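You operate a simulated robot arm through the tools that you are given. There is no shell and no other tool.

You are at the controls of a simulated robot arm. One attempt, no reset.

Task
Open the gate, push the white cell to the green lane's stop, add the teal cell and shut the gate.
Fine: the teal cell stands in the green lane between the white cell and the gate. Set down upright: what you pick out.
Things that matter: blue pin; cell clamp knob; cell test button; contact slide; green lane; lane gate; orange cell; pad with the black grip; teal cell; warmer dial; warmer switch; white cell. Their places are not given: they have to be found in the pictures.

The check looks at the end state, three seconds after you hand in, the way a careful person would. Anything else that was tipped, shoved, dropped, spilled or broken makes it a failure.

Robot
A 7-joint arm with a two-finger parallel gripper, fixed in place. Base frame: the origin is at the foot of the arm, x ahead of it, y to its left, z up; the work surface is at about z = 88.3. Readings come in cm, degrees, newtons and seconds.
With the tool pointing down near the work surface it reaches from about 10 to 64 cm from the base axis. Its first joint turns from -66.0 to 66.0 degrees. Payload 1.57 kg.
The TCP is the grasp point between the finger pads, 3 cm short of the fingertips. In the tool frame z runs along the fingers and y along their closing line. The gripper opens to 8 cm. The fingers are 1.7 cm wide and 1.2 cm thick; the gripper's body (4 by 8.2 cm) begins 8 cm behind the TCP.
Orientation is told as [roll, pitch, yaw] about the base's x, y, z axes, in that order, counted from this pose: with the fingers straight down and closing along the base's y, the tool's x points along the base's -x, its y along +y and its z along -z.

Tools
- The arm moves only by the tool jog_arm. Its arguments are lists of equal length, an entry for each row: "offset": the shift along the base's x, y, z in cm, a list of three; "dr": the turn, a rotation vector about the base's x, y, z in degrees, a list of three; "fingers": the closure, from 0 (fully open) to 1 (shut). In form: {"offset": [[tx, ty, tz], ...], "dr": [[wx, wy, wz], ...], "fingers": [fingers, ...]}. A call has 1 to 20 rows; each row shifts and turns the commanded pose from where the row before left it. A row lasts 0.2 s, in which the tool goes at most 5 cm and 8.6 degrees; a call with a longer step from one row to the next is refused whole, and so is a gripper value outside its range. A pose out of reach is approached as far as the arm can. The call stops where the force on the tool passes 40 N (or 10 N more than at its start, if that is more) or the arm is blocked; 0.2 s more then pass. Each finger travels about 7.2 cm/s and halts on what it meets, pressing with about 25 N; the grip force reading is that of the motor and also rises with nothing between the fingers. The clock runs only during rows and for 0.2 s after the last one: add rows that do not move to give the fingers time. The reply holds the time, the measured pose of the TCP, the force on the tool along the base axes, the opening and the grip force, in the units named above and with some noise, with the torque about the TCP (base axes, N m) and any sound that the robot's microphone picked up, and new pictures: "views" is both (left out), scene, wrist or none.
- Cameras (640 x 400 px; columns grow to the right, rows downward): "scene" is fixed at [7.67, 46.57, 141.32]; the picture's right is [-0.40, -0.91, 0.00], its down [-0.61, 0.27, -0.75] and it looks along [0.69, -0.30, -0.66] (base axes); focal length 238 px, centre (320, 200). "wrist" rides on the gripper at [7.2, -0.7, -12.2] in the tool frame; the picture's right is [0.09, 1.00, 0.00], its down [-0.84, 0.08, -0.54] and it looks along [-0.54, 0.05, 0.84] (tool axes); focal length 238 px, centre (320, 200).
- pixel_to_xyz(camera, pixels): there is no depth. For up to 12 entries [column, row, z] of the newest picture of that camera ("zoom" is the newest enlarged one), the place [x, y] in the base frame at which the ray of that pixel passes the height z, good to about 0.2 cm. No time passes.
- enlarge(camera, box): a new picture of the part [left, top, right, bottom] of that camera's present view, enlarged. No time passes.
- finish_job(): hands the job in; it is judged then, once.

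Unless the task says otherwise, let go and move clear before handing in.

The tools are called after ">>>" by a JSON object that holds its "op" and its "data". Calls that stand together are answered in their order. jog_arm: Moves the arm, as the interface text tells. Its arguments: {"type":"object","properties":{"offset":{"type":"array"},"dr":{"type":"array"},"fingers":{"type":"array"},"views":{"type":"string","enum":["both","scene","wrist","none"]}},"required":["offset","dr","fingers"]} The other tools are called the same way: pixel_to_xyz (camera, pixels) gives the place at which the rays of pixels pass given heights; enlarge (camera, box) takes an enlarged picture of a part of a camera's view; finish_job () hands the job in.

At the start:

```text
t: 0.0
tcp_pos: [42.05, -12.46, 117.43]
ee_rot: [0.1, 0.1, 0.0]
ft_force: [-0.1, 0.8, -0.6]
moment: [0.01, 0.03, -0.05]
gripper_width: 8.0
grip_force: 0.1
```

scene: 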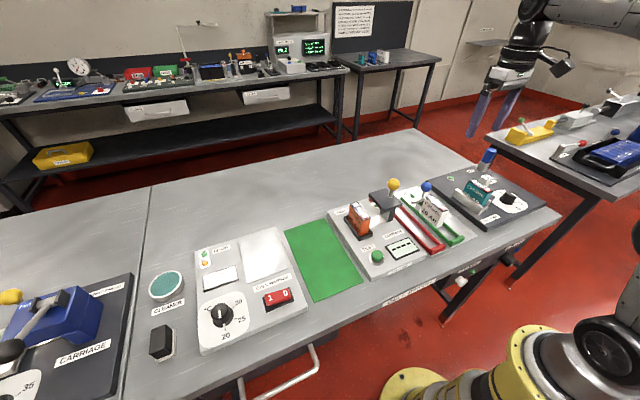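
wrist: 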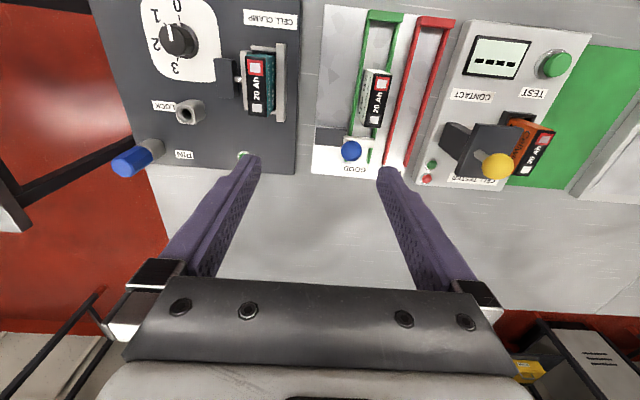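

The wrist picture shows the clamp panel with the teal cell (about 260,82), the green and red lanes with the white cell (376,97), the blue gate knob (351,150), and the tester with the orange cell. I'll enlarge these areas for detail before moving.

>>> {"op": "enlarge", "data": {"camera": "wrist", "box": [100, 0, 340, 190]}}

>>> {"op": "enlarge", "data": {"camera": "wrist", "box": [300, 0, 580, 200]}}

>>> {"op": "enlarge", "data": {"camera": "scene", "box": [320, 140, 560, 290]}}

```text
2.11 times, centred on (220, 95) of wrist
```

zoom: 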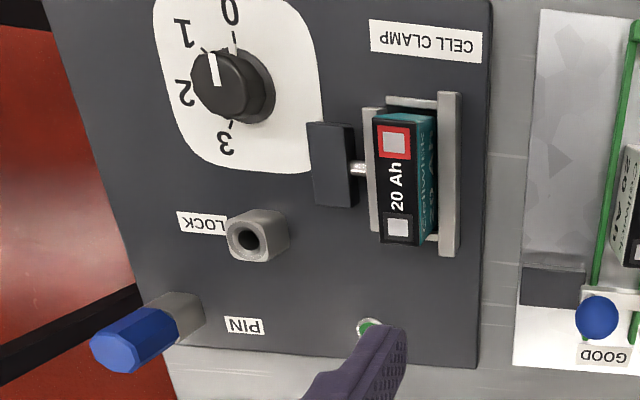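

```text
2.00 times, centred on (440, 100) of wrist
```

zoom: 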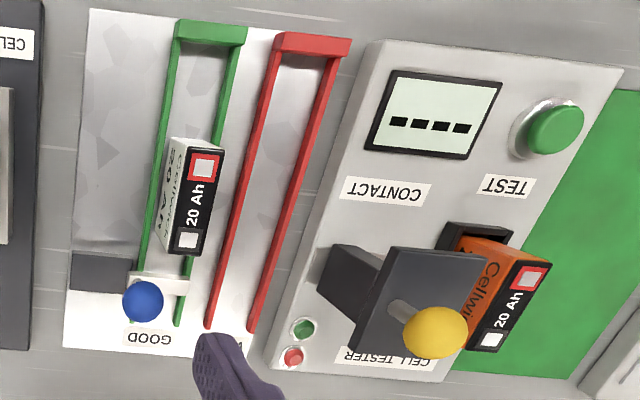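

```text
2.67 times, centred on (440, 215) of scene
```

zoom: 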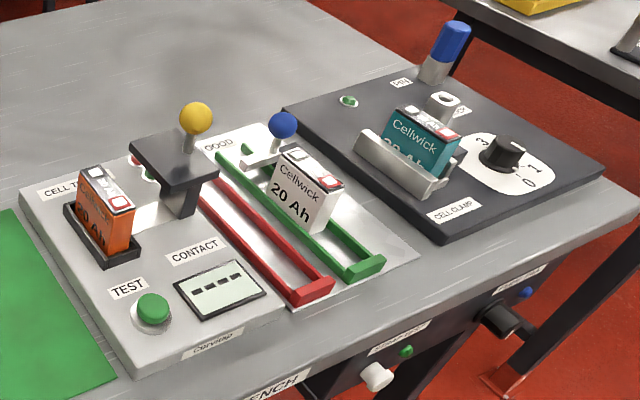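

The gate's white bar (scene about 421,199) carries a blue knob, and the teal cell sits in clamp jaws next to a dial. I'll triangulate the key points using both cameras.

>>> {"op": "pixel_to_xyz", "data": {"camera": "wrist", "pixels": [[351, 150, 90], [351, 150, 92], [351, 150, 94], [351, 150, 96], [376, 97, 90], [387, 74, 95], [371, 122, 95], [256, 55, 95], [256, 105, 95], [178, 40, 90], [178, 40, 92], [190, 110, 90]]}}

>>> {"op": "pixel_to_xyz", "data": {"camera": "scene", "pixels": [[426, 187, 90], [426, 187, 92], [426, 187, 94], [426, 187, 96], [428, 196, 95], [447, 212, 95], [432, 226, 90], [470, 182, 95], [489, 193, 95], [508, 197, 92], [508, 197, 94], [490, 157, 95]]}}

```text
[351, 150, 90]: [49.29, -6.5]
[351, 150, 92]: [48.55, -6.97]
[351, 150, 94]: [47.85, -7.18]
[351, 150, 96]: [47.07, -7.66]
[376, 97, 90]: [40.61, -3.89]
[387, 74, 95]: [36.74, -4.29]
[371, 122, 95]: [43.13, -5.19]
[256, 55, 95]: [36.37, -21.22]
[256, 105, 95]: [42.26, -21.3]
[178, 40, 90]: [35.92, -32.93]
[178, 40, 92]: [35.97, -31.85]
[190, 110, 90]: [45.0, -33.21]
```

```text
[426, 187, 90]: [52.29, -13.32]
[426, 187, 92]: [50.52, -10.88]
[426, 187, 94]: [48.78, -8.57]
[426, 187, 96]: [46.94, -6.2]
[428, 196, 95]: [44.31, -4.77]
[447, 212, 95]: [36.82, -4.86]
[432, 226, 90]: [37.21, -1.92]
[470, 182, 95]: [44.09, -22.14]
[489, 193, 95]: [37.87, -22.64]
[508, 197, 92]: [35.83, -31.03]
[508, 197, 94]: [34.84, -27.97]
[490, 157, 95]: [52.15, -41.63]
```

The blue knob triangulates to about (47.5, -7.4, 95), the white cell to x≈37–43, y≈-4.7, and the teal cell to y≈-21.5. I'll pull back so the wrist camera looks straight at these parts.

>>> {"op": "jog_arm", "data": {"offset": [[-4, 0, 0], [-4, 0, 0], [-4, 0, -1], [-4, 0, -1], [0, 0, 0]], "dr": [[0, 0, 0], [0, 0, 0], [0, 0, 0], [0, 0, 0], [0, 0, 0]], "fingers": [0, 0, 0, 0, 0]}}

```text
t: 1.2
tcp_pos: [26.13, -12.38, 115.15]
ee_rot: [0.0, 0.0, 0.0]
ft_force: [0.1, -0.2, -0.2]
moment: [0.01, -0.01, -0.02]
gripper_width: 7.99
grip_force: 0.0
```

scene: 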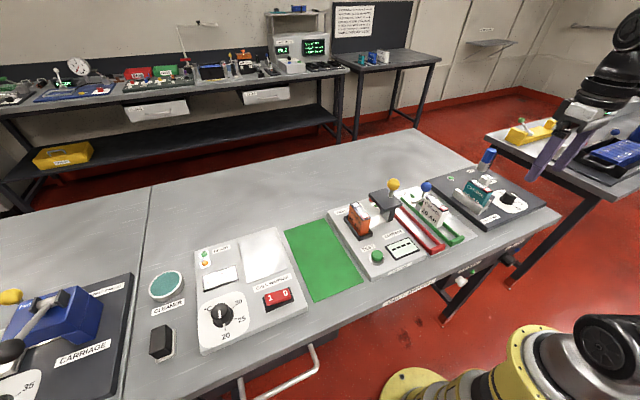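
wrist: 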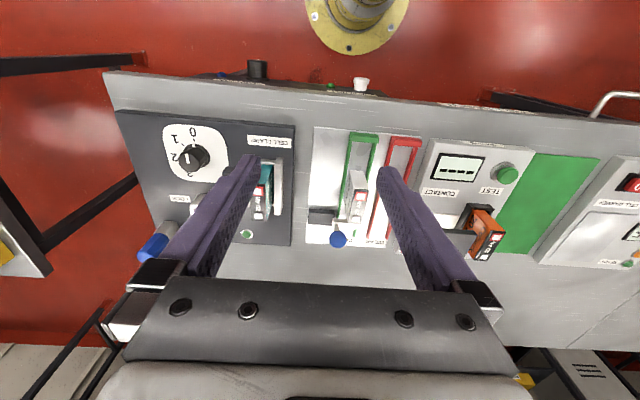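

>>> {"op": "enlarge", "data": {"camera": "wrist", "box": [290, 110, 440, 260]}}

>>> {"op": "enlarge", "data": {"camera": "wrist", "box": [110, 90, 320, 260]}}

>>> {"op": "enlarge", "data": {"camera": "scene", "box": [380, 160, 480, 250]}}

>>> {"op": "enlarge", "data": {"camera": "scene", "box": [430, 140, 560, 240]}}

```text
2.67 times, centred on (365, 185) of wrist
```

zoom: 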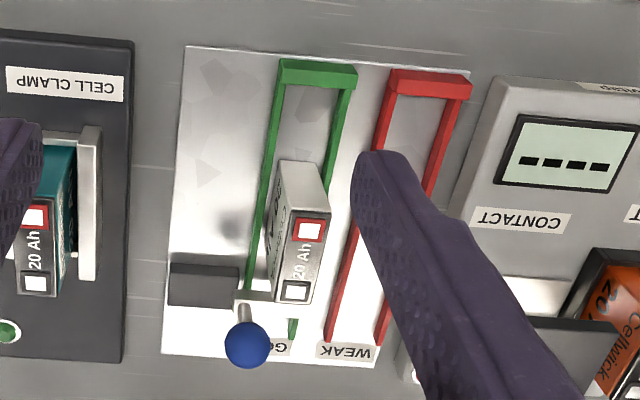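

```text
2.35 times, centred on (215, 175) of wrist
```

zoom: 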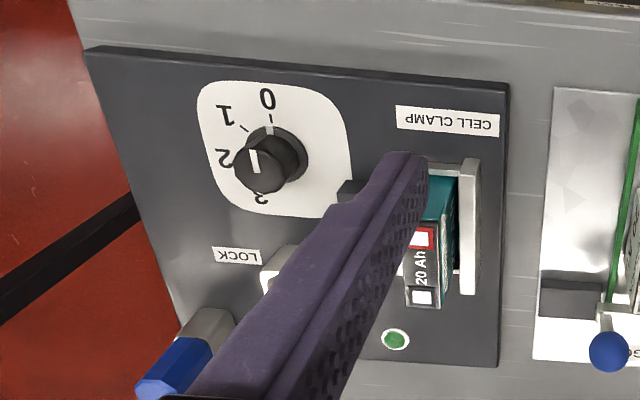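

```text
4.44 times, centred on (430, 205) of scene
```

zoom: 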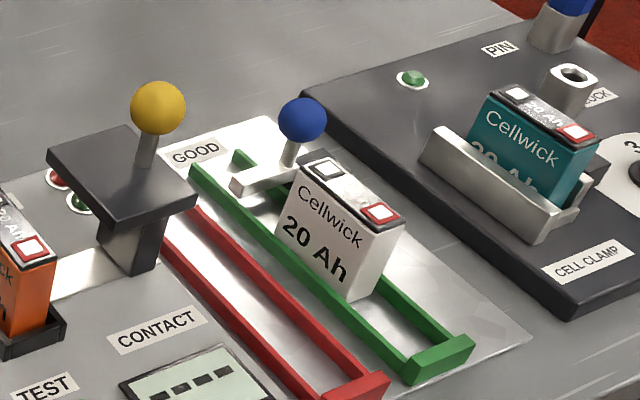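

```text
4.00 times, centred on (495, 190) of scene
```

zoom: 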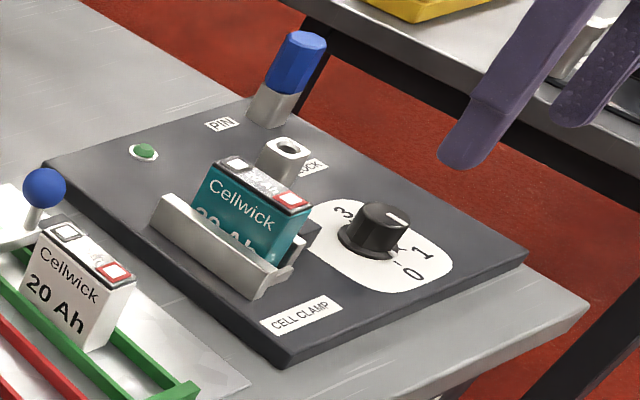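

The dial pointer seems to be near "1" and the pin sits in its PIN holder, but I need a sharper look. I'll move the camera over the clamp panel.

>>> {"op": "jog_arm", "data": {"offset": [[0, -4, -1.5], [0, -4, -1.5], [0, -3, -2], [0, 0, -2], [0, 0, 0]], "dr": [[0, 0, 0], [0, 0, 0], [0, 0, 0], [0, 0, 0], [0, 0, 0]], "fingers": [0, 0, 0, 0, 0], "views": "wrist"}}

```text
t: 2.4
tcp_pos: [25.87, -23.51, 108.33]
ee_rot: [0.1, 0.0, 0.0]
ft_force: [-0.5, 0.6, 0.1]
moment: [-0.01, 0.02, 0.0]
gripper_width: 7.99
grip_force: 0.1
```

wrist: 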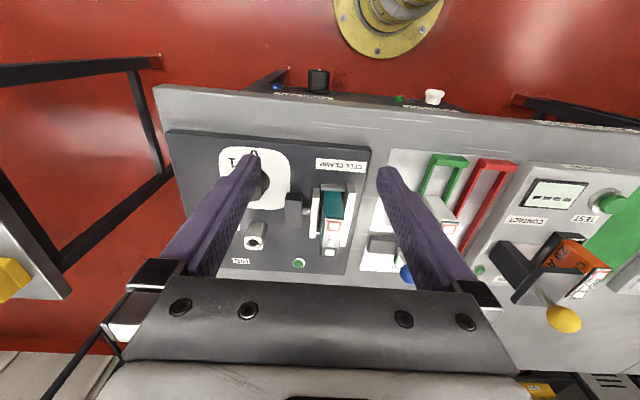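

>>> {"op": "enlarge", "data": {"camera": "wrist", "box": [270, 140, 390, 280]}}

>>> {"op": "pixel_to_xyz", "data": {"camera": "wrist", "pixels": [[317, 185, 91], [355, 183, 91], [345, 247, 91], [310, 240, 91], [325, 192, 96], [344, 192, 96], [340, 258, 96], [323, 258, 96], [299, 263, 90], [254, 230, 93]]}}

```text
2.86 times, centred on (330, 210) of wrist
```

zoom: 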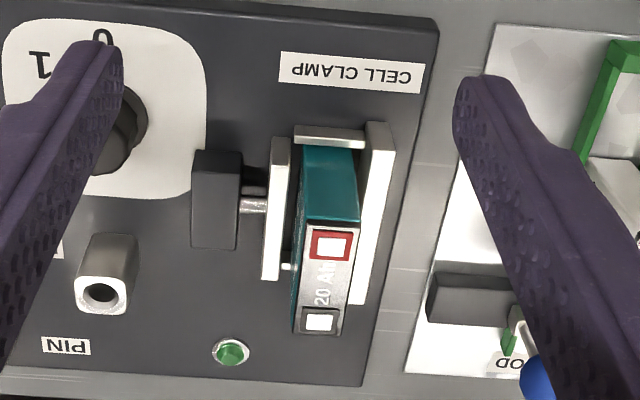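

```text
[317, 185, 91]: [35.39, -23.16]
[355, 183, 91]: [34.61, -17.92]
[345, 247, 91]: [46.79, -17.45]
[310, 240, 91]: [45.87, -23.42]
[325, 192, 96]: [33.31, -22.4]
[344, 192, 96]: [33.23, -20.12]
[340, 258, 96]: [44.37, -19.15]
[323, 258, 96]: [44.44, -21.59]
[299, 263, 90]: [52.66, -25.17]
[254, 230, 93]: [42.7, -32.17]
```

The clamp has a fixed jaw on the +y side, an end plate on the -x side and a moving jaw on a rod (zoom 255,205). I'll shift further -y to see the dial clearly.

>>> {"op": "jog_arm", "data": {"offset": [[0, -4, 0], [0, -4, 0], [0, 0, 0]], "dr": [[0, 0, 0], [0, 0, 0], [0, 0, 0]], "fingers": [0, 0, 0], "views": "both"}}

>>> {"op": "enlarge", "data": {"camera": "wrist", "box": [250, 130, 390, 270]}}

>>> {"op": "enlarge", "data": {"camera": "scene", "box": [450, 165, 550, 225]}}

```text
t: 3.2
tcp_pos: [26.04, -31.7, 108.45]
ee_rot: [0.0, -0.1, 0.0]
ft_force: [0.6, 1.0, 0.6]
moment: [-0.01, -0.01, -0.01]
gripper_width: 8.01
grip_force: 0.0
```

scene: 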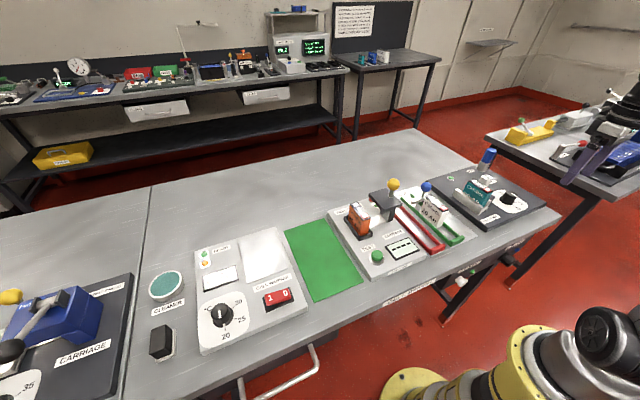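
wrist: 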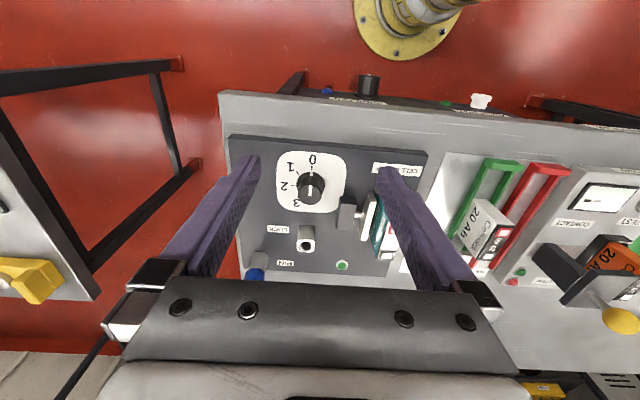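

```text
2.86 times, centred on (320, 200) of wrist
```

zoom: 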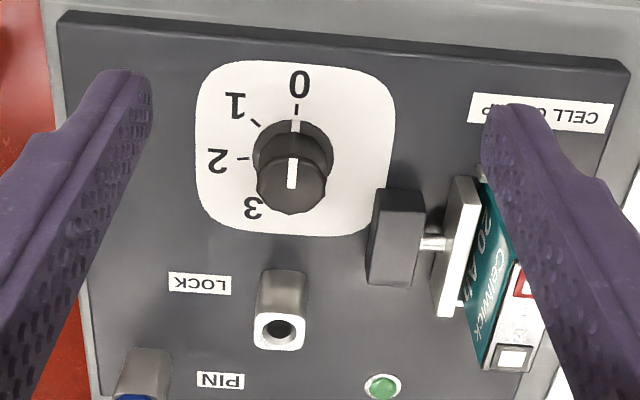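

```text
6.40 times, centred on (500, 195) of scene
```

zoom: 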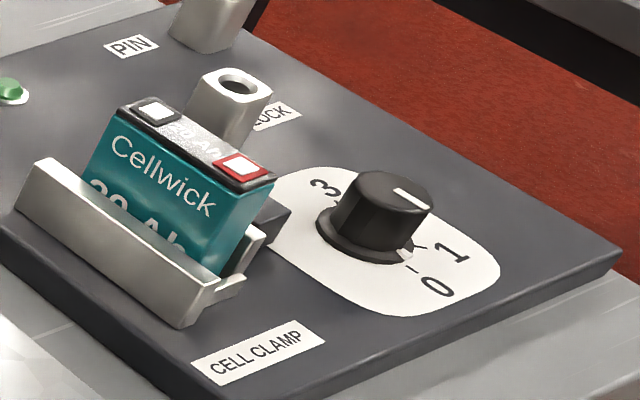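

The dial pointer and its skirt mark both point at "0" (zoom 292,170 and 297,125), and there's a small gap between the moving jaw and the teal cell, so the clamp is probably slack. Next I'll inspect the gate mechanism up close.

>>> {"op": "jog_arm", "data": {"offset": [[2, 4.5, 0], [3, 3.9, 0], [3, 3.9, 0], [3, 3.9, 0], [3, 3.9, -1], [0, 3.9, -1.5], [0, 0, -1], [0, 0, 0]], "dr": [[0, 0, 0], [0, 0, 0], [0, 0, 0], [0, 0, 0], [0, 0, 0], [0, 0, 0], [0, 0, 0], [0, 0, 0]], "fingers": [0, 0, 0, 0, 0, 0, 0, 0], "views": "both"}}

>>> {"op": "enlarge", "data": {"camera": "wrist", "box": [240, 60, 480, 240]}}

>>> {"op": "enlarge", "data": {"camera": "scene", "box": [380, 160, 480, 230]}}

```text
refused: row 5 steps farther than a row can; nothing moved
```

```text
2.22 times, centred on (360, 150) of wrist
```

zoom: 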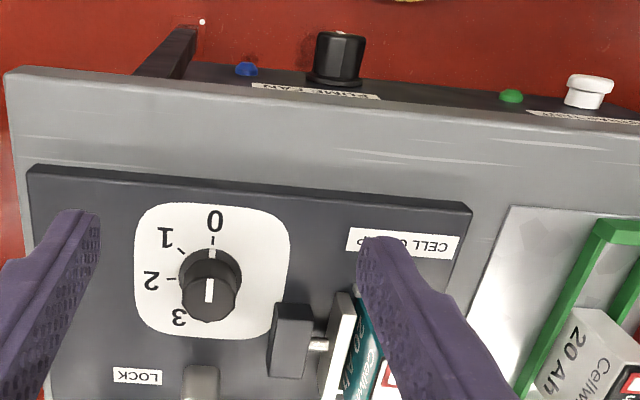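

```text
5.71 times, centred on (430, 195) of scene
```

zoom: 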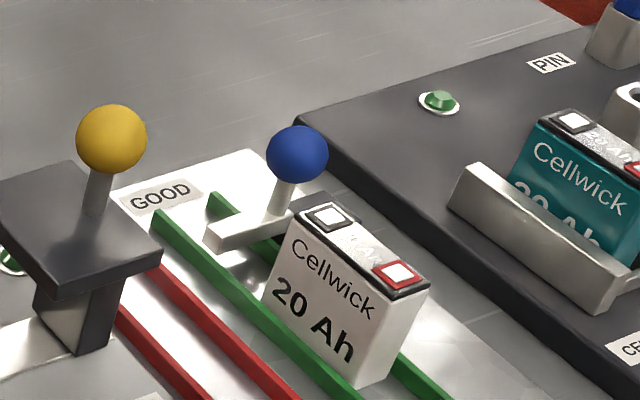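

The pose didn't change because one row was too long. I'll resend that move with shorter steps.

>>> {"op": "jog_arm", "data": {"offset": [[2, 4, 0], [3, 3.9, 0], [3, 3.9, 0], [3, 3.9, 0], [2, 3.9, -1], [1, 3.9, -1.5], [0, 0, -1], [0, 0, 0]], "dr": [[0, 0, 0], [0, 0, 0], [0, 0, 0], [0, 0, 0], [0, 0, 0], [0, 0, 0], [0, 0, 0], [0, 0, 0]], "fingers": [0, 0, 0, 0, 0, 0, 0, 0], "views": "both"}}

>>> {"op": "enlarge", "data": {"camera": "wrist", "box": [240, 60, 480, 240]}}

```text
t: 5.0
tcp_pos: [40.08, -7.87, 104.96]
ee_rot: [0.0, 0.0, 0.0]
ft_force: [0.7, 0.8, 0.3]
moment: [0.01, -0.01, 0.01]
gripper_width: 8.0
grip_force: 0.0
```

scene: 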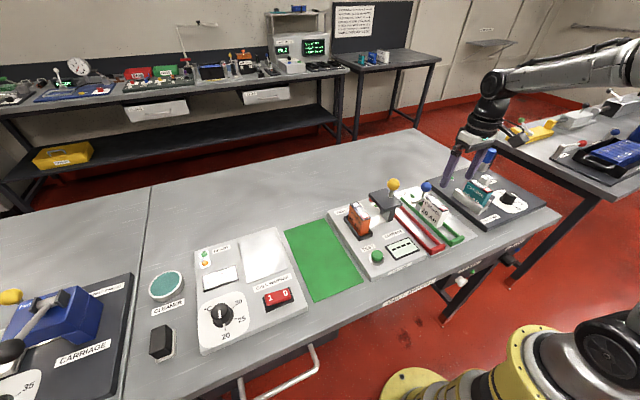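
wrist: 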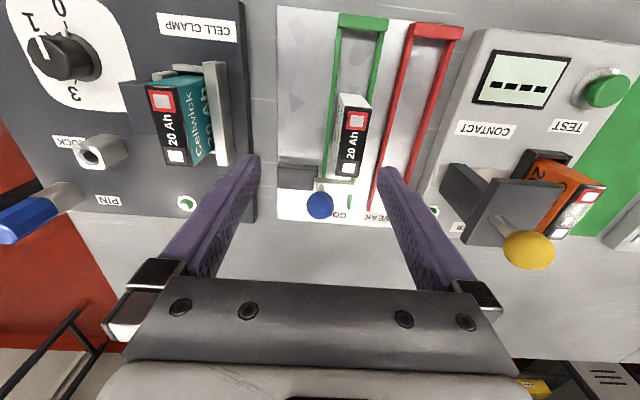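

```text
2.22 times, centred on (360, 150) of wrist
```

zoom: 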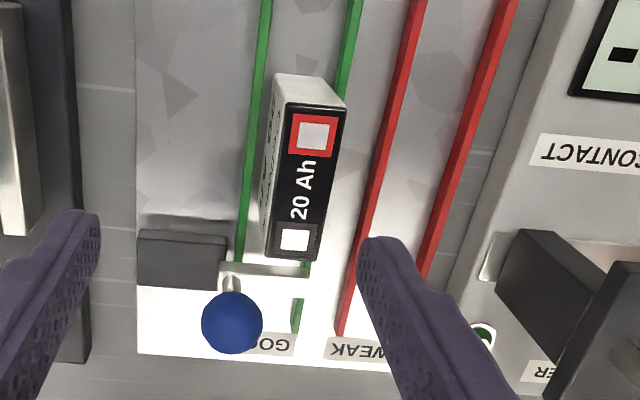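

From this closer view the knob triangulates to roughly (47.8, -7.2, 95). I'll measure the white cell, gate bar, stop and rails next.

>>> {"op": "pixel_to_xyz", "data": {"camera": "wrist", "pixels": [[346.5, 107.2, 96], [371.7, 109.5, 96], [335.2, 177, 96], [359.1, 177.9, 96], [339, 16, 90], [386, 18, 90], [340, 28, 90], [370, 28, 90], [321, 180, 91], [352, 182, 91], [300, 163, 91], [278, 165, 91]]}}

>>> {"op": "enlarge", "data": {"camera": "scene", "box": [400, 175, 480, 250]}}

>>> {"op": "enlarge", "data": {"camera": "wrist", "box": [270, 0, 400, 100]}}

>>> {"op": "enlarge", "data": {"camera": "wrist", "box": [265, 140, 385, 230]}}

```text
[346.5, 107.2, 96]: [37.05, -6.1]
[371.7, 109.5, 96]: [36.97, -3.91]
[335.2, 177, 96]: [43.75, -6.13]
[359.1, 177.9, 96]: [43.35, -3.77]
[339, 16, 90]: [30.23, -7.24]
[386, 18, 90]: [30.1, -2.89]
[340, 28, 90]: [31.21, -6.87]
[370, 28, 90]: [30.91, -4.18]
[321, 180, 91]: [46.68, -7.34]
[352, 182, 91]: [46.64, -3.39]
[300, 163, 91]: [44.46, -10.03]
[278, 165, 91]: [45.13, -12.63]
```

```text
5.33 times, centred on (440, 212) of scene
```

zoom: 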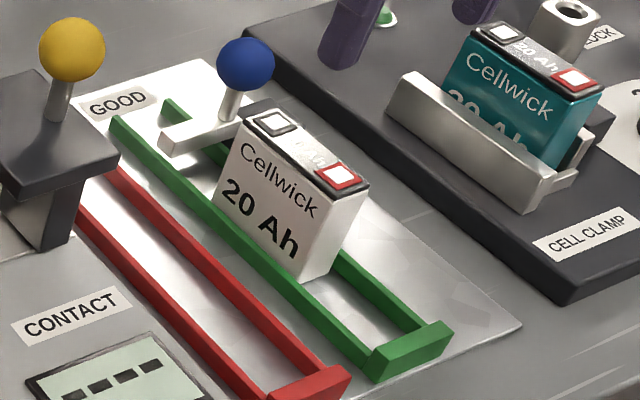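

```text
4.00 times, centred on (335, 50) of wrist
```

zoom: 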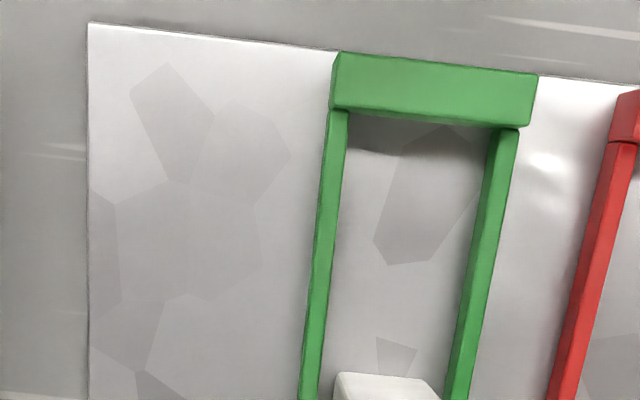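

```text
4.44 times, centred on (325, 185) of wrist
```

zoom: 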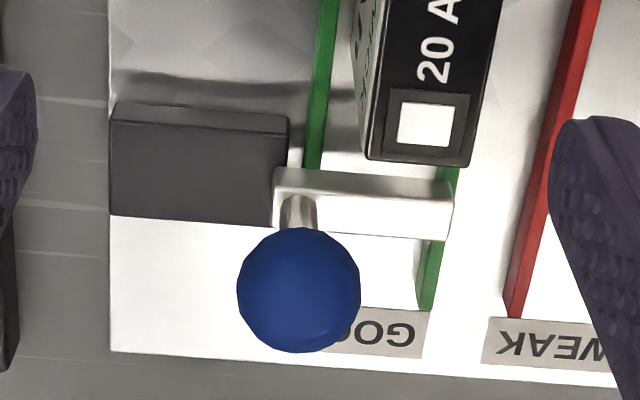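

The gate bar (zoom 360,205) comes out of the grey guide block along y, with the blue ball (diameter about 3.2 cm) on top near (47.8, -7.2, 95). I'll straddle the ball with the open fingers and grip it to feel which way it moves.

>>> {"op": "jog_arm", "data": {"offset": [[4, 0.4, 0], [3.7, 0.3, 0], [0, 0, -3], [0, 0, -3], [0, 0, -2], [0, 0, 0]], "dr": [[0, 0, 0], [0, 0, 0], [0, 0, 0], [0, 0, 0], [0, 0, 0], [0, 0, 0]], "fingers": [0, 0, 0, 0, 0, 0], "views": "both"}}

>>> {"op": "enlarge", "data": {"camera": "scene", "box": [380, 140, 480, 220]}}

>>> {"op": "enlarge", "data": {"camera": "wrist", "box": [220, 60, 460, 240]}}

```text
t: 6.4
tcp_pos: [47.86, -7.32, 96.82]
ee_rot: [-0.1, 0.0, 0.1]
ft_force: [-0.9, -0.4, 0.4]
moment: [-0.01, -0.02, 0.0]
gripper_width: 8.03
grip_force: 0.0
```

scene: 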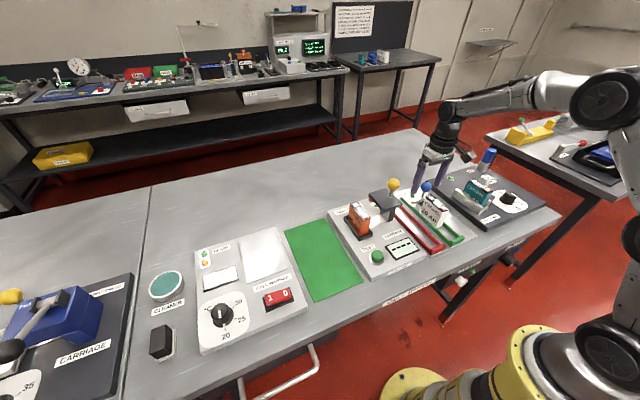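
wrist: 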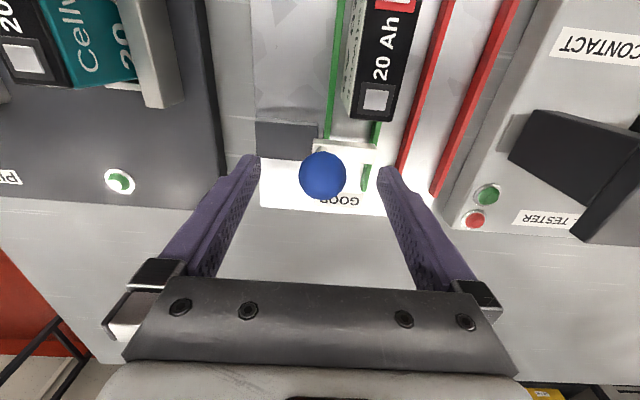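

```text
5.00 times, centred on (430, 180) of scene
```

zoom: 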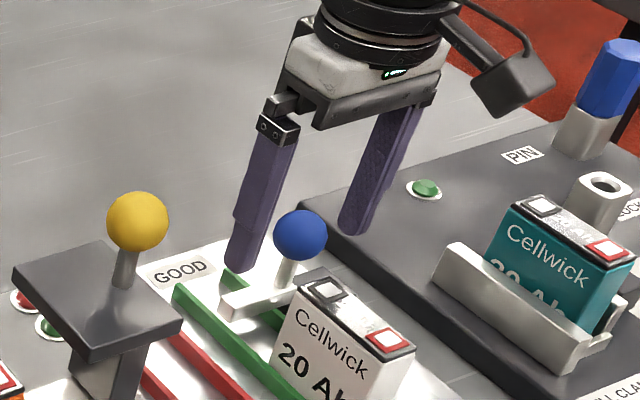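

```text
2.22 times, centred on (340, 150) of wrist
```

zoom: 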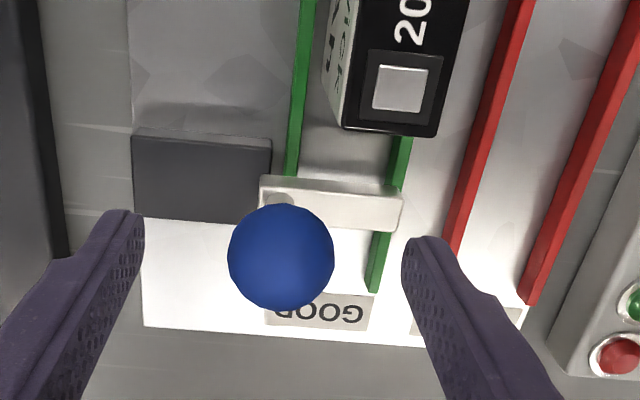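

The ball (wrist 323,175) is centred between the fingertips. I'll close on it.

>>> {"op": "jog_arm", "data": {"offset": [[0, 0.1, -0.3], [0, 0, 0], [0, 0, 0], [0, 0, 0]], "dr": [[0, 0, 0], [0, 0, 0], [0, 0, 0], [0, 0, 0]], "fingers": [0.3, 0.6, 1, 1], "views": "wrist"}}

```text
t: 7.4
tcp_pos: [47.8, -7.23, 96.64]
ee_rot: [0.0, 0.0, 0.1]
ft_force: [-1.1, 1.0, -0.7]
moment: [0.02, -0.11, 0.01]
gripper_width: 3.16
grip_force: 40.0
```

wrist: 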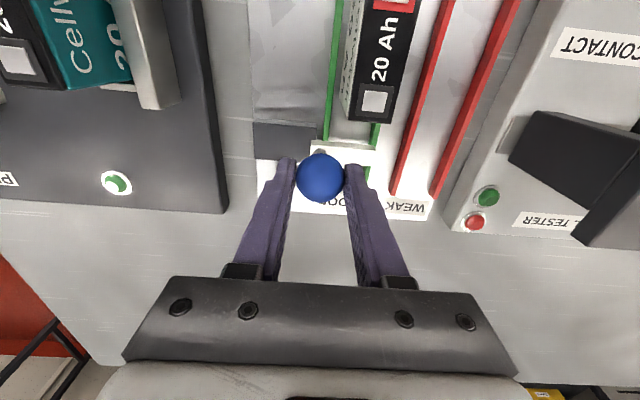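

The ball is held (opening 3.16, grip 40 N). I'll try a small slide toward -y and watch the force.

>>> {"op": "jog_arm", "data": {"offset": [[0, -0.3, 0], [0, -0.3, 0], [0, -0.3, 0]], "dr": [[0, 0, 0], [0, 0, 0], [0, 0, 0]], "fingers": [1, 1, 1], "views": "wrist"}}

```text
t: 8.2
tcp_pos: [47.88, -8.03, 96.56]
ee_rot: [0.0, 0.0, 0.0]
ft_force: [4.8, 1.9, -3.8]
moment: [0.16, 0.17, -0.04]
gripper_width: 3.14
grip_force: 40.2
```

wrist: 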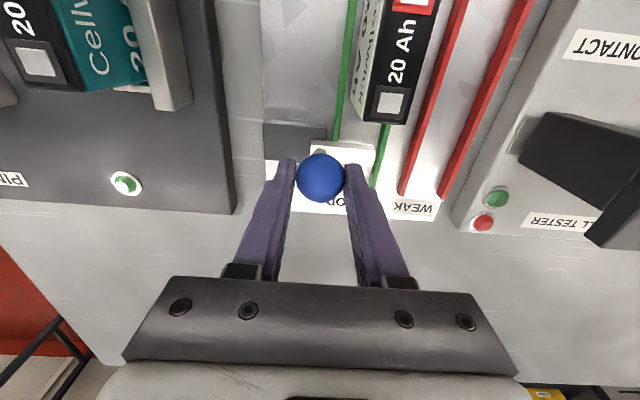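

The gate slides freely toward -y (moved 0.8 cm with under 6 N). I'll keep going in that direction.

>>> {"op": "jog_arm", "data": {"offset": [[0, -0.5, 0], [0, -0.5, 0], [0, -0.5, 0], [0, -0.5, 0], [0, 0, 0]], "dr": [[0, 0, 0], [0, 0, 0], [0, 0, 0], [0, 0, 0], [0, 0, 0]], "fingers": [1, 1, 1, 1, 1], "views": "both"}}

>>> {"op": "enlarge", "data": {"camera": "wrist", "box": [240, 80, 440, 230]}}

```text
t: 9.4
tcp_pos: [47.77, -10.22, 96.57]
ee_rot: [0.0, -0.1, 0.0]
ft_force: [4.5, -0.1, -3.4]
moment: [0.02, -0.66, 0.04]
gripper_width: 3.12
grip_force: 40.5
```

scene: 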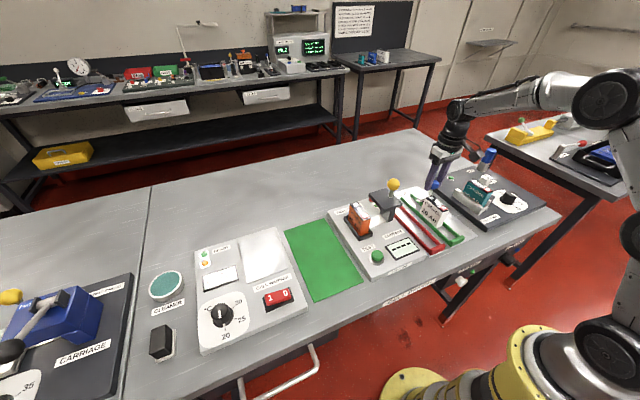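
wrist: 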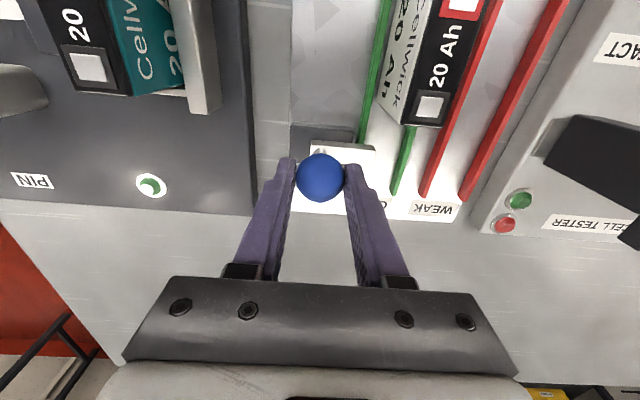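

```text
2.67 times, centred on (340, 155) of wrist
```

zoom: 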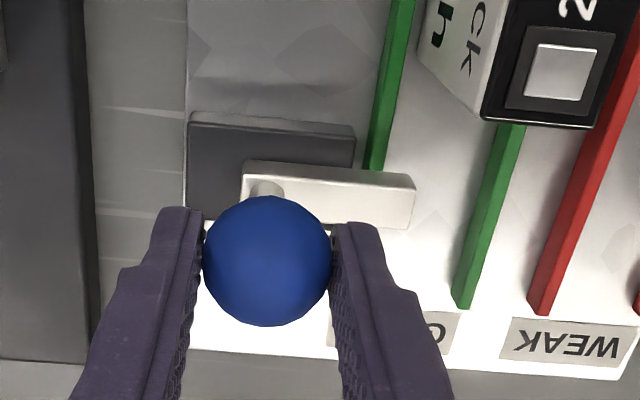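

The bar's tip (zoom 412,200) is just past the left green rail, and force is low. I'll continue another centimetre or so, in smaller steps, until fully open.

>>> {"op": "jog_arm", "data": {"offset": [[0, -0.3, 0], [0, -0.3, 0], [0, -0.3, 0], [0, -0.3, 0], [0, 0, 0]], "dr": [[0, 0, 0], [0, 0, 0], [0, 0, 0], [0, 0, 0], [0, 0, 0]], "fingers": [1, 1, 1, 1, 1], "views": "wrist"}}

>>> {"op": "enlarge", "data": {"camera": "wrist", "box": [240, 80, 440, 230]}}

```text
t: 10.6
tcp_pos: [47.77, -11.51, 96.63]
ee_rot: [-0.1, 0.0, 0.0]
ft_force: [13.6, -1.7, -4.6]
moment: [0.03, -0.18, 0.02]
gripper_width: 3.13
grip_force: 40.5
```

wrist: 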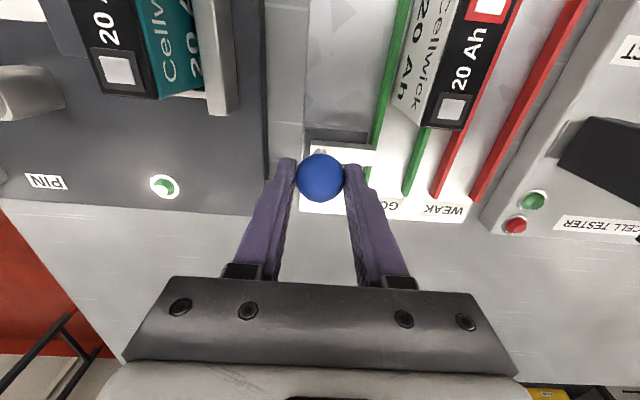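

```text
2.67 times, centred on (340, 155) of wrist
```

zoom: 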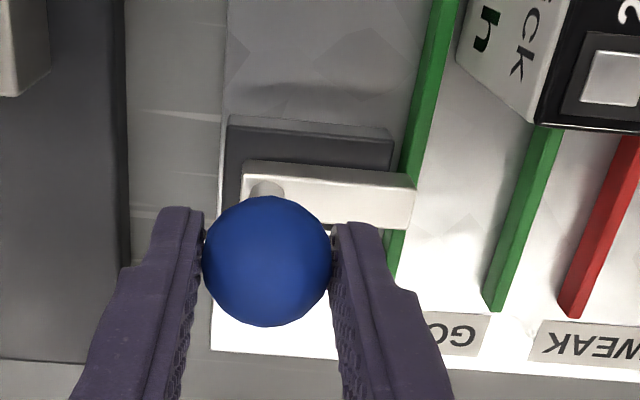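

The gate keeps moving, but the x force has risen to 13.6 N, so the guide runs slightly toward +x. I'll ease in that direction and open a little further.

>>> {"op": "jog_arm", "data": {"offset": [[0.1, -0.3, 0], [0.05, -0.3, 0], [0, 0, 0]], "dr": [[0, 0, 0], [0, 0, 0], [0, 0, 0]], "fingers": [1, 1, 1], "views": "wrist"}}

>>> {"op": "enlarge", "data": {"camera": "wrist", "box": [240, 80, 440, 230]}}

```text
t: 11.4
tcp_pos: [47.77, -11.73, 96.71]
ee_rot: [0.0, 0.2, 0.1]
ft_force: [-4.3, 7.3, 10.0]
moment: [0.19, 0.26, -0.07]
gripper_width: 3.14
grip_force: 40.4
```

wrist: 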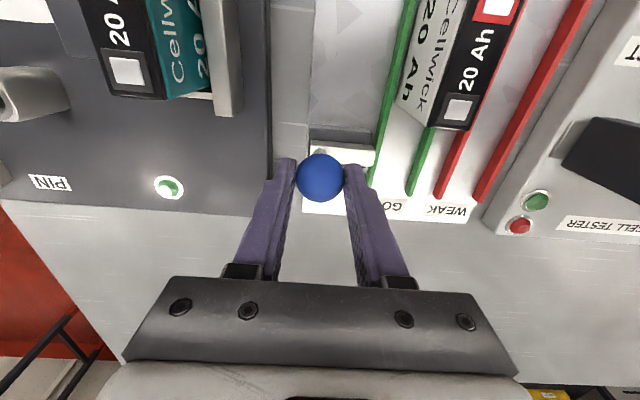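

```text
2.67 times, centred on (340, 155) of wrist
```

zoom: 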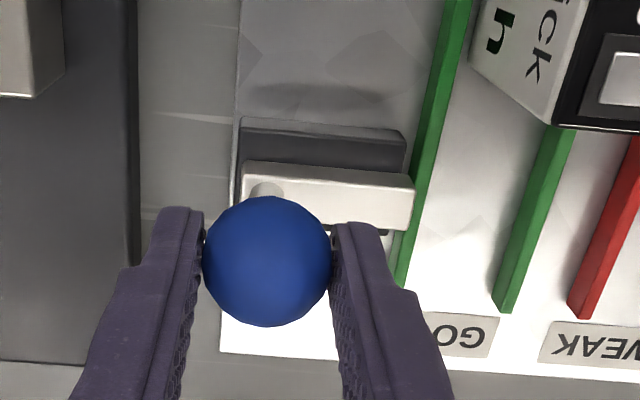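

The y force is now 7 N and motion has stopped at y=-11.73. The bar is fully over its block and clear of the lane, so the gate is open. I'll release slightly and rise straight up.

>>> {"op": "jog_arm", "data": {"offset": [[0, 0.1, 0], [0, 0, 0], [0, 0, 0], [0, 0, 3], [0, 0, 4], [0, 0, 3], [0, 0, 0]], "dr": [[0, 0, 0], [0, 0, 0], [0, 0, 0], [0, 0, 0], [0, 0, 0], [0, 0, 0], [0, 0, 0]], "fingers": [1, 0.4, 0.4, 0.4, 0.4, 0.4, 0.4], "views": "both"}}

>>> {"op": "enlarge", "data": {"camera": "scene", "box": [390, 160, 490, 250]}}

>>> {"op": "enlarge", "data": {"camera": "wrist", "box": [240, 40, 440, 200]}}

```text
t: 13.0
tcp_pos: [47.73, -11.76, 106.72]
ee_rot: [0.0, 0.1, -0.1]
ft_force: [0.4, -0.6, 0.7]
moment: [0.02, 0.0, -0.03]
gripper_width: 4.79
grip_force: 0.0
```

scene: 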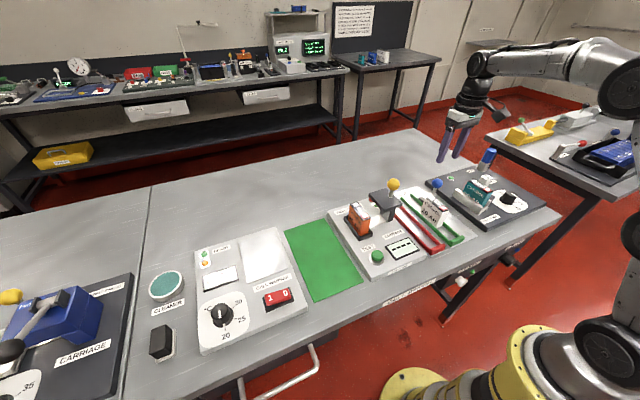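
wrist: 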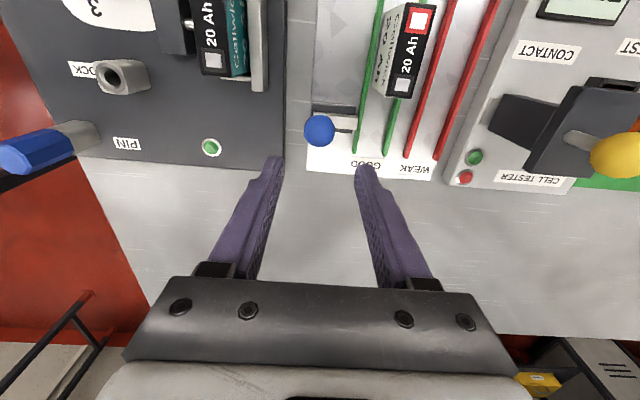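

```text
4.44 times, centred on (440, 205) of scene
```

zoom: 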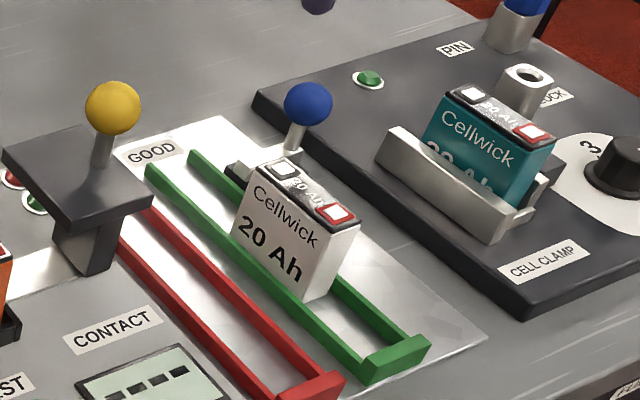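

```text
2.50 times, centred on (340, 120) of wrist
```

zoom: 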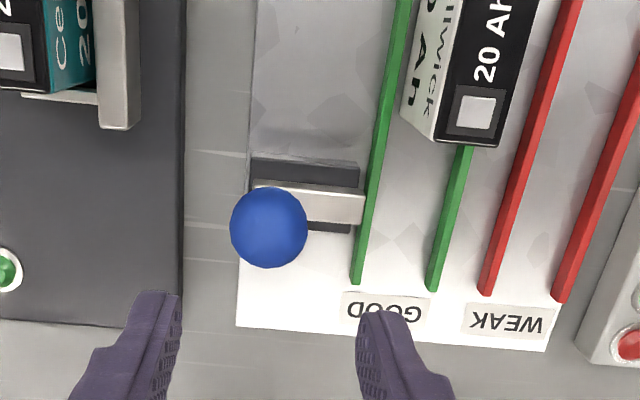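

The gate is open, with the bar (zoom 335,205) clear of both green rails. I'll measure the rails, block, and cell positions from here before pushing.

>>> {"op": "pixel_to_xyz", "data": {"camera": "wrist", "pixels": [[354.4, 153.2, 89.5], [374, 40, 89.5], [385.2, 156, 89.5], [400, 99.2, 89.5], [386, 95.2, 95.5], [411, 98, 95.5], [386, 95.2, 96.5], [411, 98, 96.5], [335, 110, 91], [357, 112, 91], [357, 118, 91], [307, 171, 88.5]]}}

>>> {"op": "jog_arm", "data": {"offset": [[-4, 1.5, 0], [-4, 1.5, 0], [-4, 2, 0], [-3, 2, 0], [0, 0, 0]], "dr": [[0, 0, 0], [0, 0, 0], [0, 0, 0], [0, 0, 0], [0, 0, 0]], "fingers": [0.4, 0.4, 0.2, 0, 0], "views": "wrist"}}

>>> {"op": "enlarge", "data": {"camera": "wrist", "box": [270, 50, 430, 210]}}

```text
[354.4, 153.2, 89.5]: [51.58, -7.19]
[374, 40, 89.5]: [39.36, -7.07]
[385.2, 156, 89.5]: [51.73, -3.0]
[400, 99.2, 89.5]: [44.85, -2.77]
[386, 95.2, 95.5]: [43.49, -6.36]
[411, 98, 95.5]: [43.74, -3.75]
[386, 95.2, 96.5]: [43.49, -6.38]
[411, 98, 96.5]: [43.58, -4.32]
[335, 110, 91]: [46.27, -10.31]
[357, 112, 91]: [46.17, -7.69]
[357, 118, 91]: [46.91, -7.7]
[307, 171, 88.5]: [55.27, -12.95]
```

```text
t: 14.2
tcp_pos: [33.04, -4.61, 106.56]
ee_rot: [-0.2, -0.1, 0.0]
ft_force: [0.2, -0.1, 0.5]
moment: [0.0, 0.05, -0.01]
gripper_width: 8.01
grip_force: 0.1
```

wrist: 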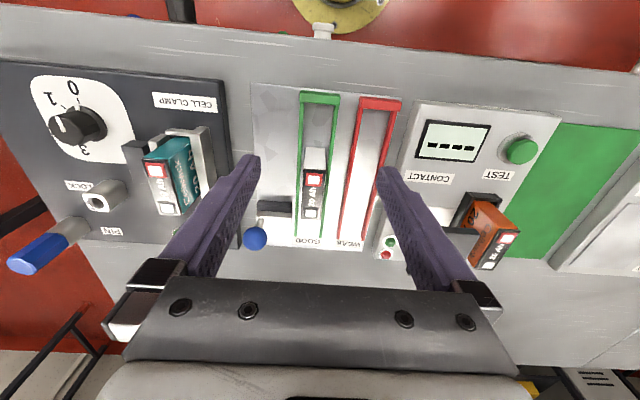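

```text
2.50 times, centred on (350, 130) of wrist
```

zoom: 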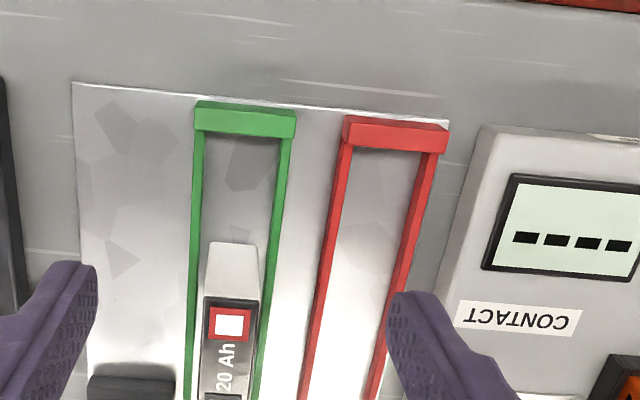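

Lane centre is about y=-5.1, the white cell's +x face is at x≈43.5, and the stop's inner face is at x≈31.2. I'll close the fingers and come down behind the cell at x=48, where the open gate leaves room.

>>> {"op": "jog_arm", "data": {"offset": [[4, -0.1, 0.4], [4, -0.2, 0], [4, -0.2, 0], [3, 0, 0], [0, 0, 0]], "dr": [[0, 0, 0], [0, 0, 0], [0, 0, 0], [0, 0, 0], [0, 0, 0]], "fingers": [0.3, 0.6, 1, 1, 1], "views": "wrist"}}

```text
t: 15.4
tcp_pos: [47.99, -5.14, 107.06]
ee_rot: [0.1, -0.1, 0.0]
ft_force: [0.6, -0.4, -0.9]
moment: [0.01, -0.01, 0.03]
gripper_width: 0.01
grip_force: 21.5
```

wrist: 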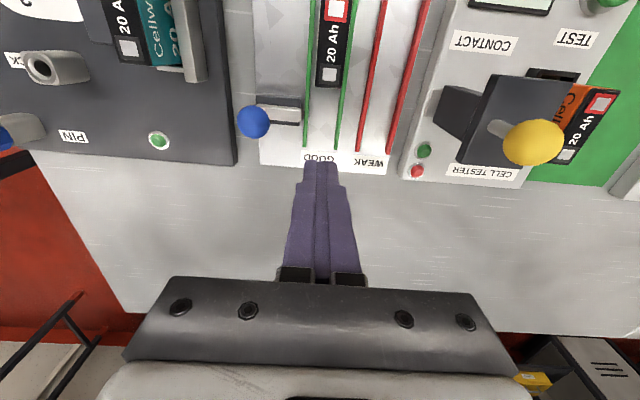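

The closed fingers are over the lane line behind the white cell (tip at about 320,165). I'm descending now to push low on the cell.

>>> {"op": "jog_arm", "data": {"offset": [[0, 0, -4], [0, 0, -4], [0, 0, -3], [0, 0, -2], [0, 0, -0.5], [0, 0, 0]], "dr": [[0, 0, 0], [0, 0, 0], [0, 0, 0], [0, 0, 0], [0, 0, 0], [0, 0, 0]], "fingers": [1, 1, 1, 1, 1, 1], "views": "both"}}

>>> {"op": "enlarge", "data": {"camera": "scene", "box": [380, 150, 480, 250]}}

>>> {"op": "enlarge", "data": {"camera": "wrist", "box": [220, 40, 440, 220]}}

```text
t: 16.8
tcp_pos: [47.86, -5.28, 93.48]
ee_rot: [0.0, 0.0, 0.0]
ft_force: [0.2, 0.9, 0.7]
moment: [0.01, 0.03, 0.04]
gripper_width: 0.0
grip_force: 21.5
```

scene: 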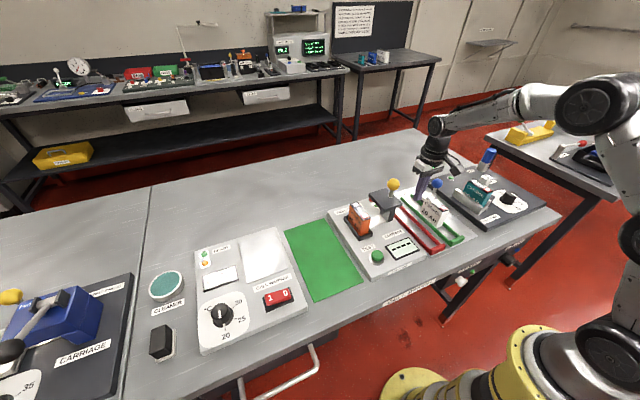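
wrist: 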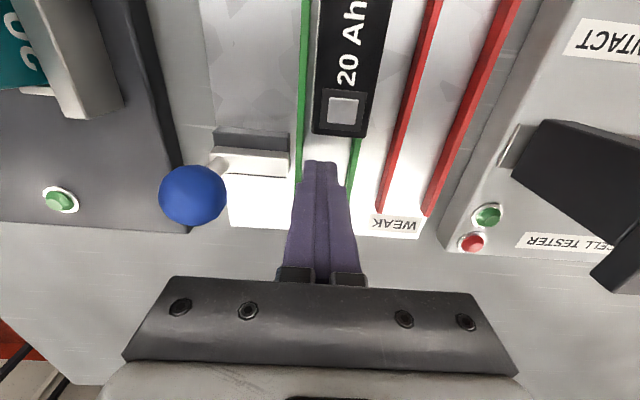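

```text
4.00 times, centred on (430, 200) of scene
```

zoom: 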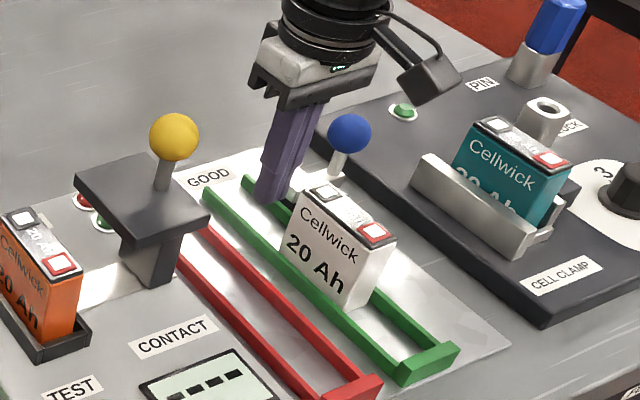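

```text
2.22 times, centred on (330, 130) of wrist
```

zoom: 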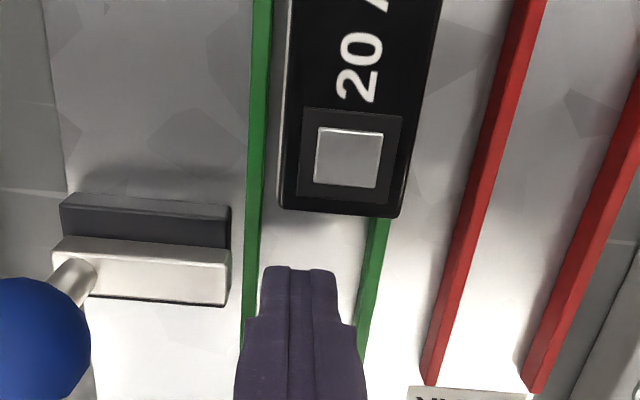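

The fingertips are in the lane, about 3 cm behind the cell's +x face (zoom 342,213), and slightly to the -y side. I'll correct y and advance slowly in -x while watching the force.

>>> {"op": "jog_arm", "data": {"offset": [[-1, 0.25, 0], [-1, 0, 0], [-0.6, 0, 0], [-0.4, 0, 0], [-0.4, 0, 0], [-0.4, 0, 0], [-0.4, 0, 0], [-0.4, 0, 0], [-0.4, 0, 0], [-0.4, 0, 0]], "dr": [[0, 0, 0], [0, 0, 0], [0, 0, 0], [0, 0, 0], [0, 0, 0], [0, 0, 0], [0, 0, 0], [0, 0, 0], [0, 0, 0], [0, 0, 0]], "fingers": [1, 1, 1, 1, 1, 1, 1, 1, 1, 1], "views": "both"}}

>>> {"op": "enlarge", "data": {"camera": "scene", "box": [380, 150, 480, 250]}}

```text
t: 19.0
tcp_pos: [42.59, -5.16, 93.63]
ee_rot: [0.1, 0.0, 0.0]
ft_force: [1.7, 1.2, 0.4]
moment: [-0.03, -0.01, -0.01]
gripper_width: 0.0
grip_force: 21.8
```

scene: 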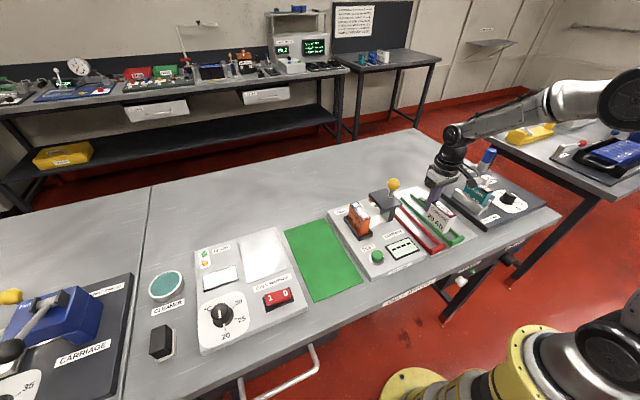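
wrist: 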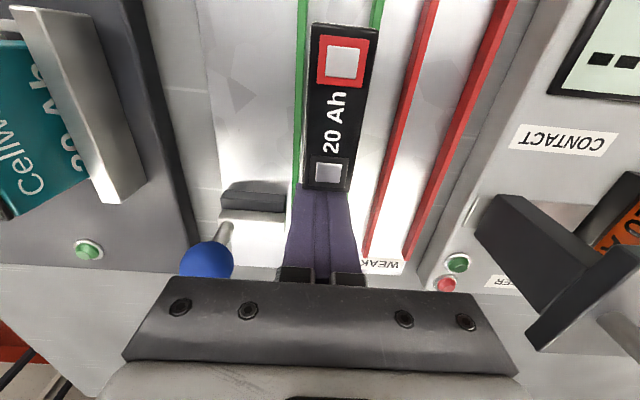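

```text
4.00 times, centred on (430, 200) of scene
```

zoom: 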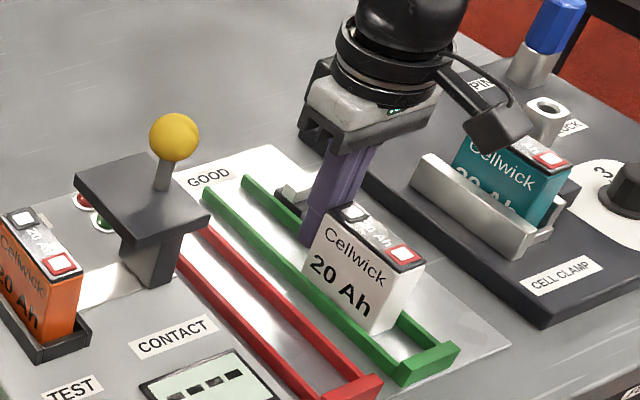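

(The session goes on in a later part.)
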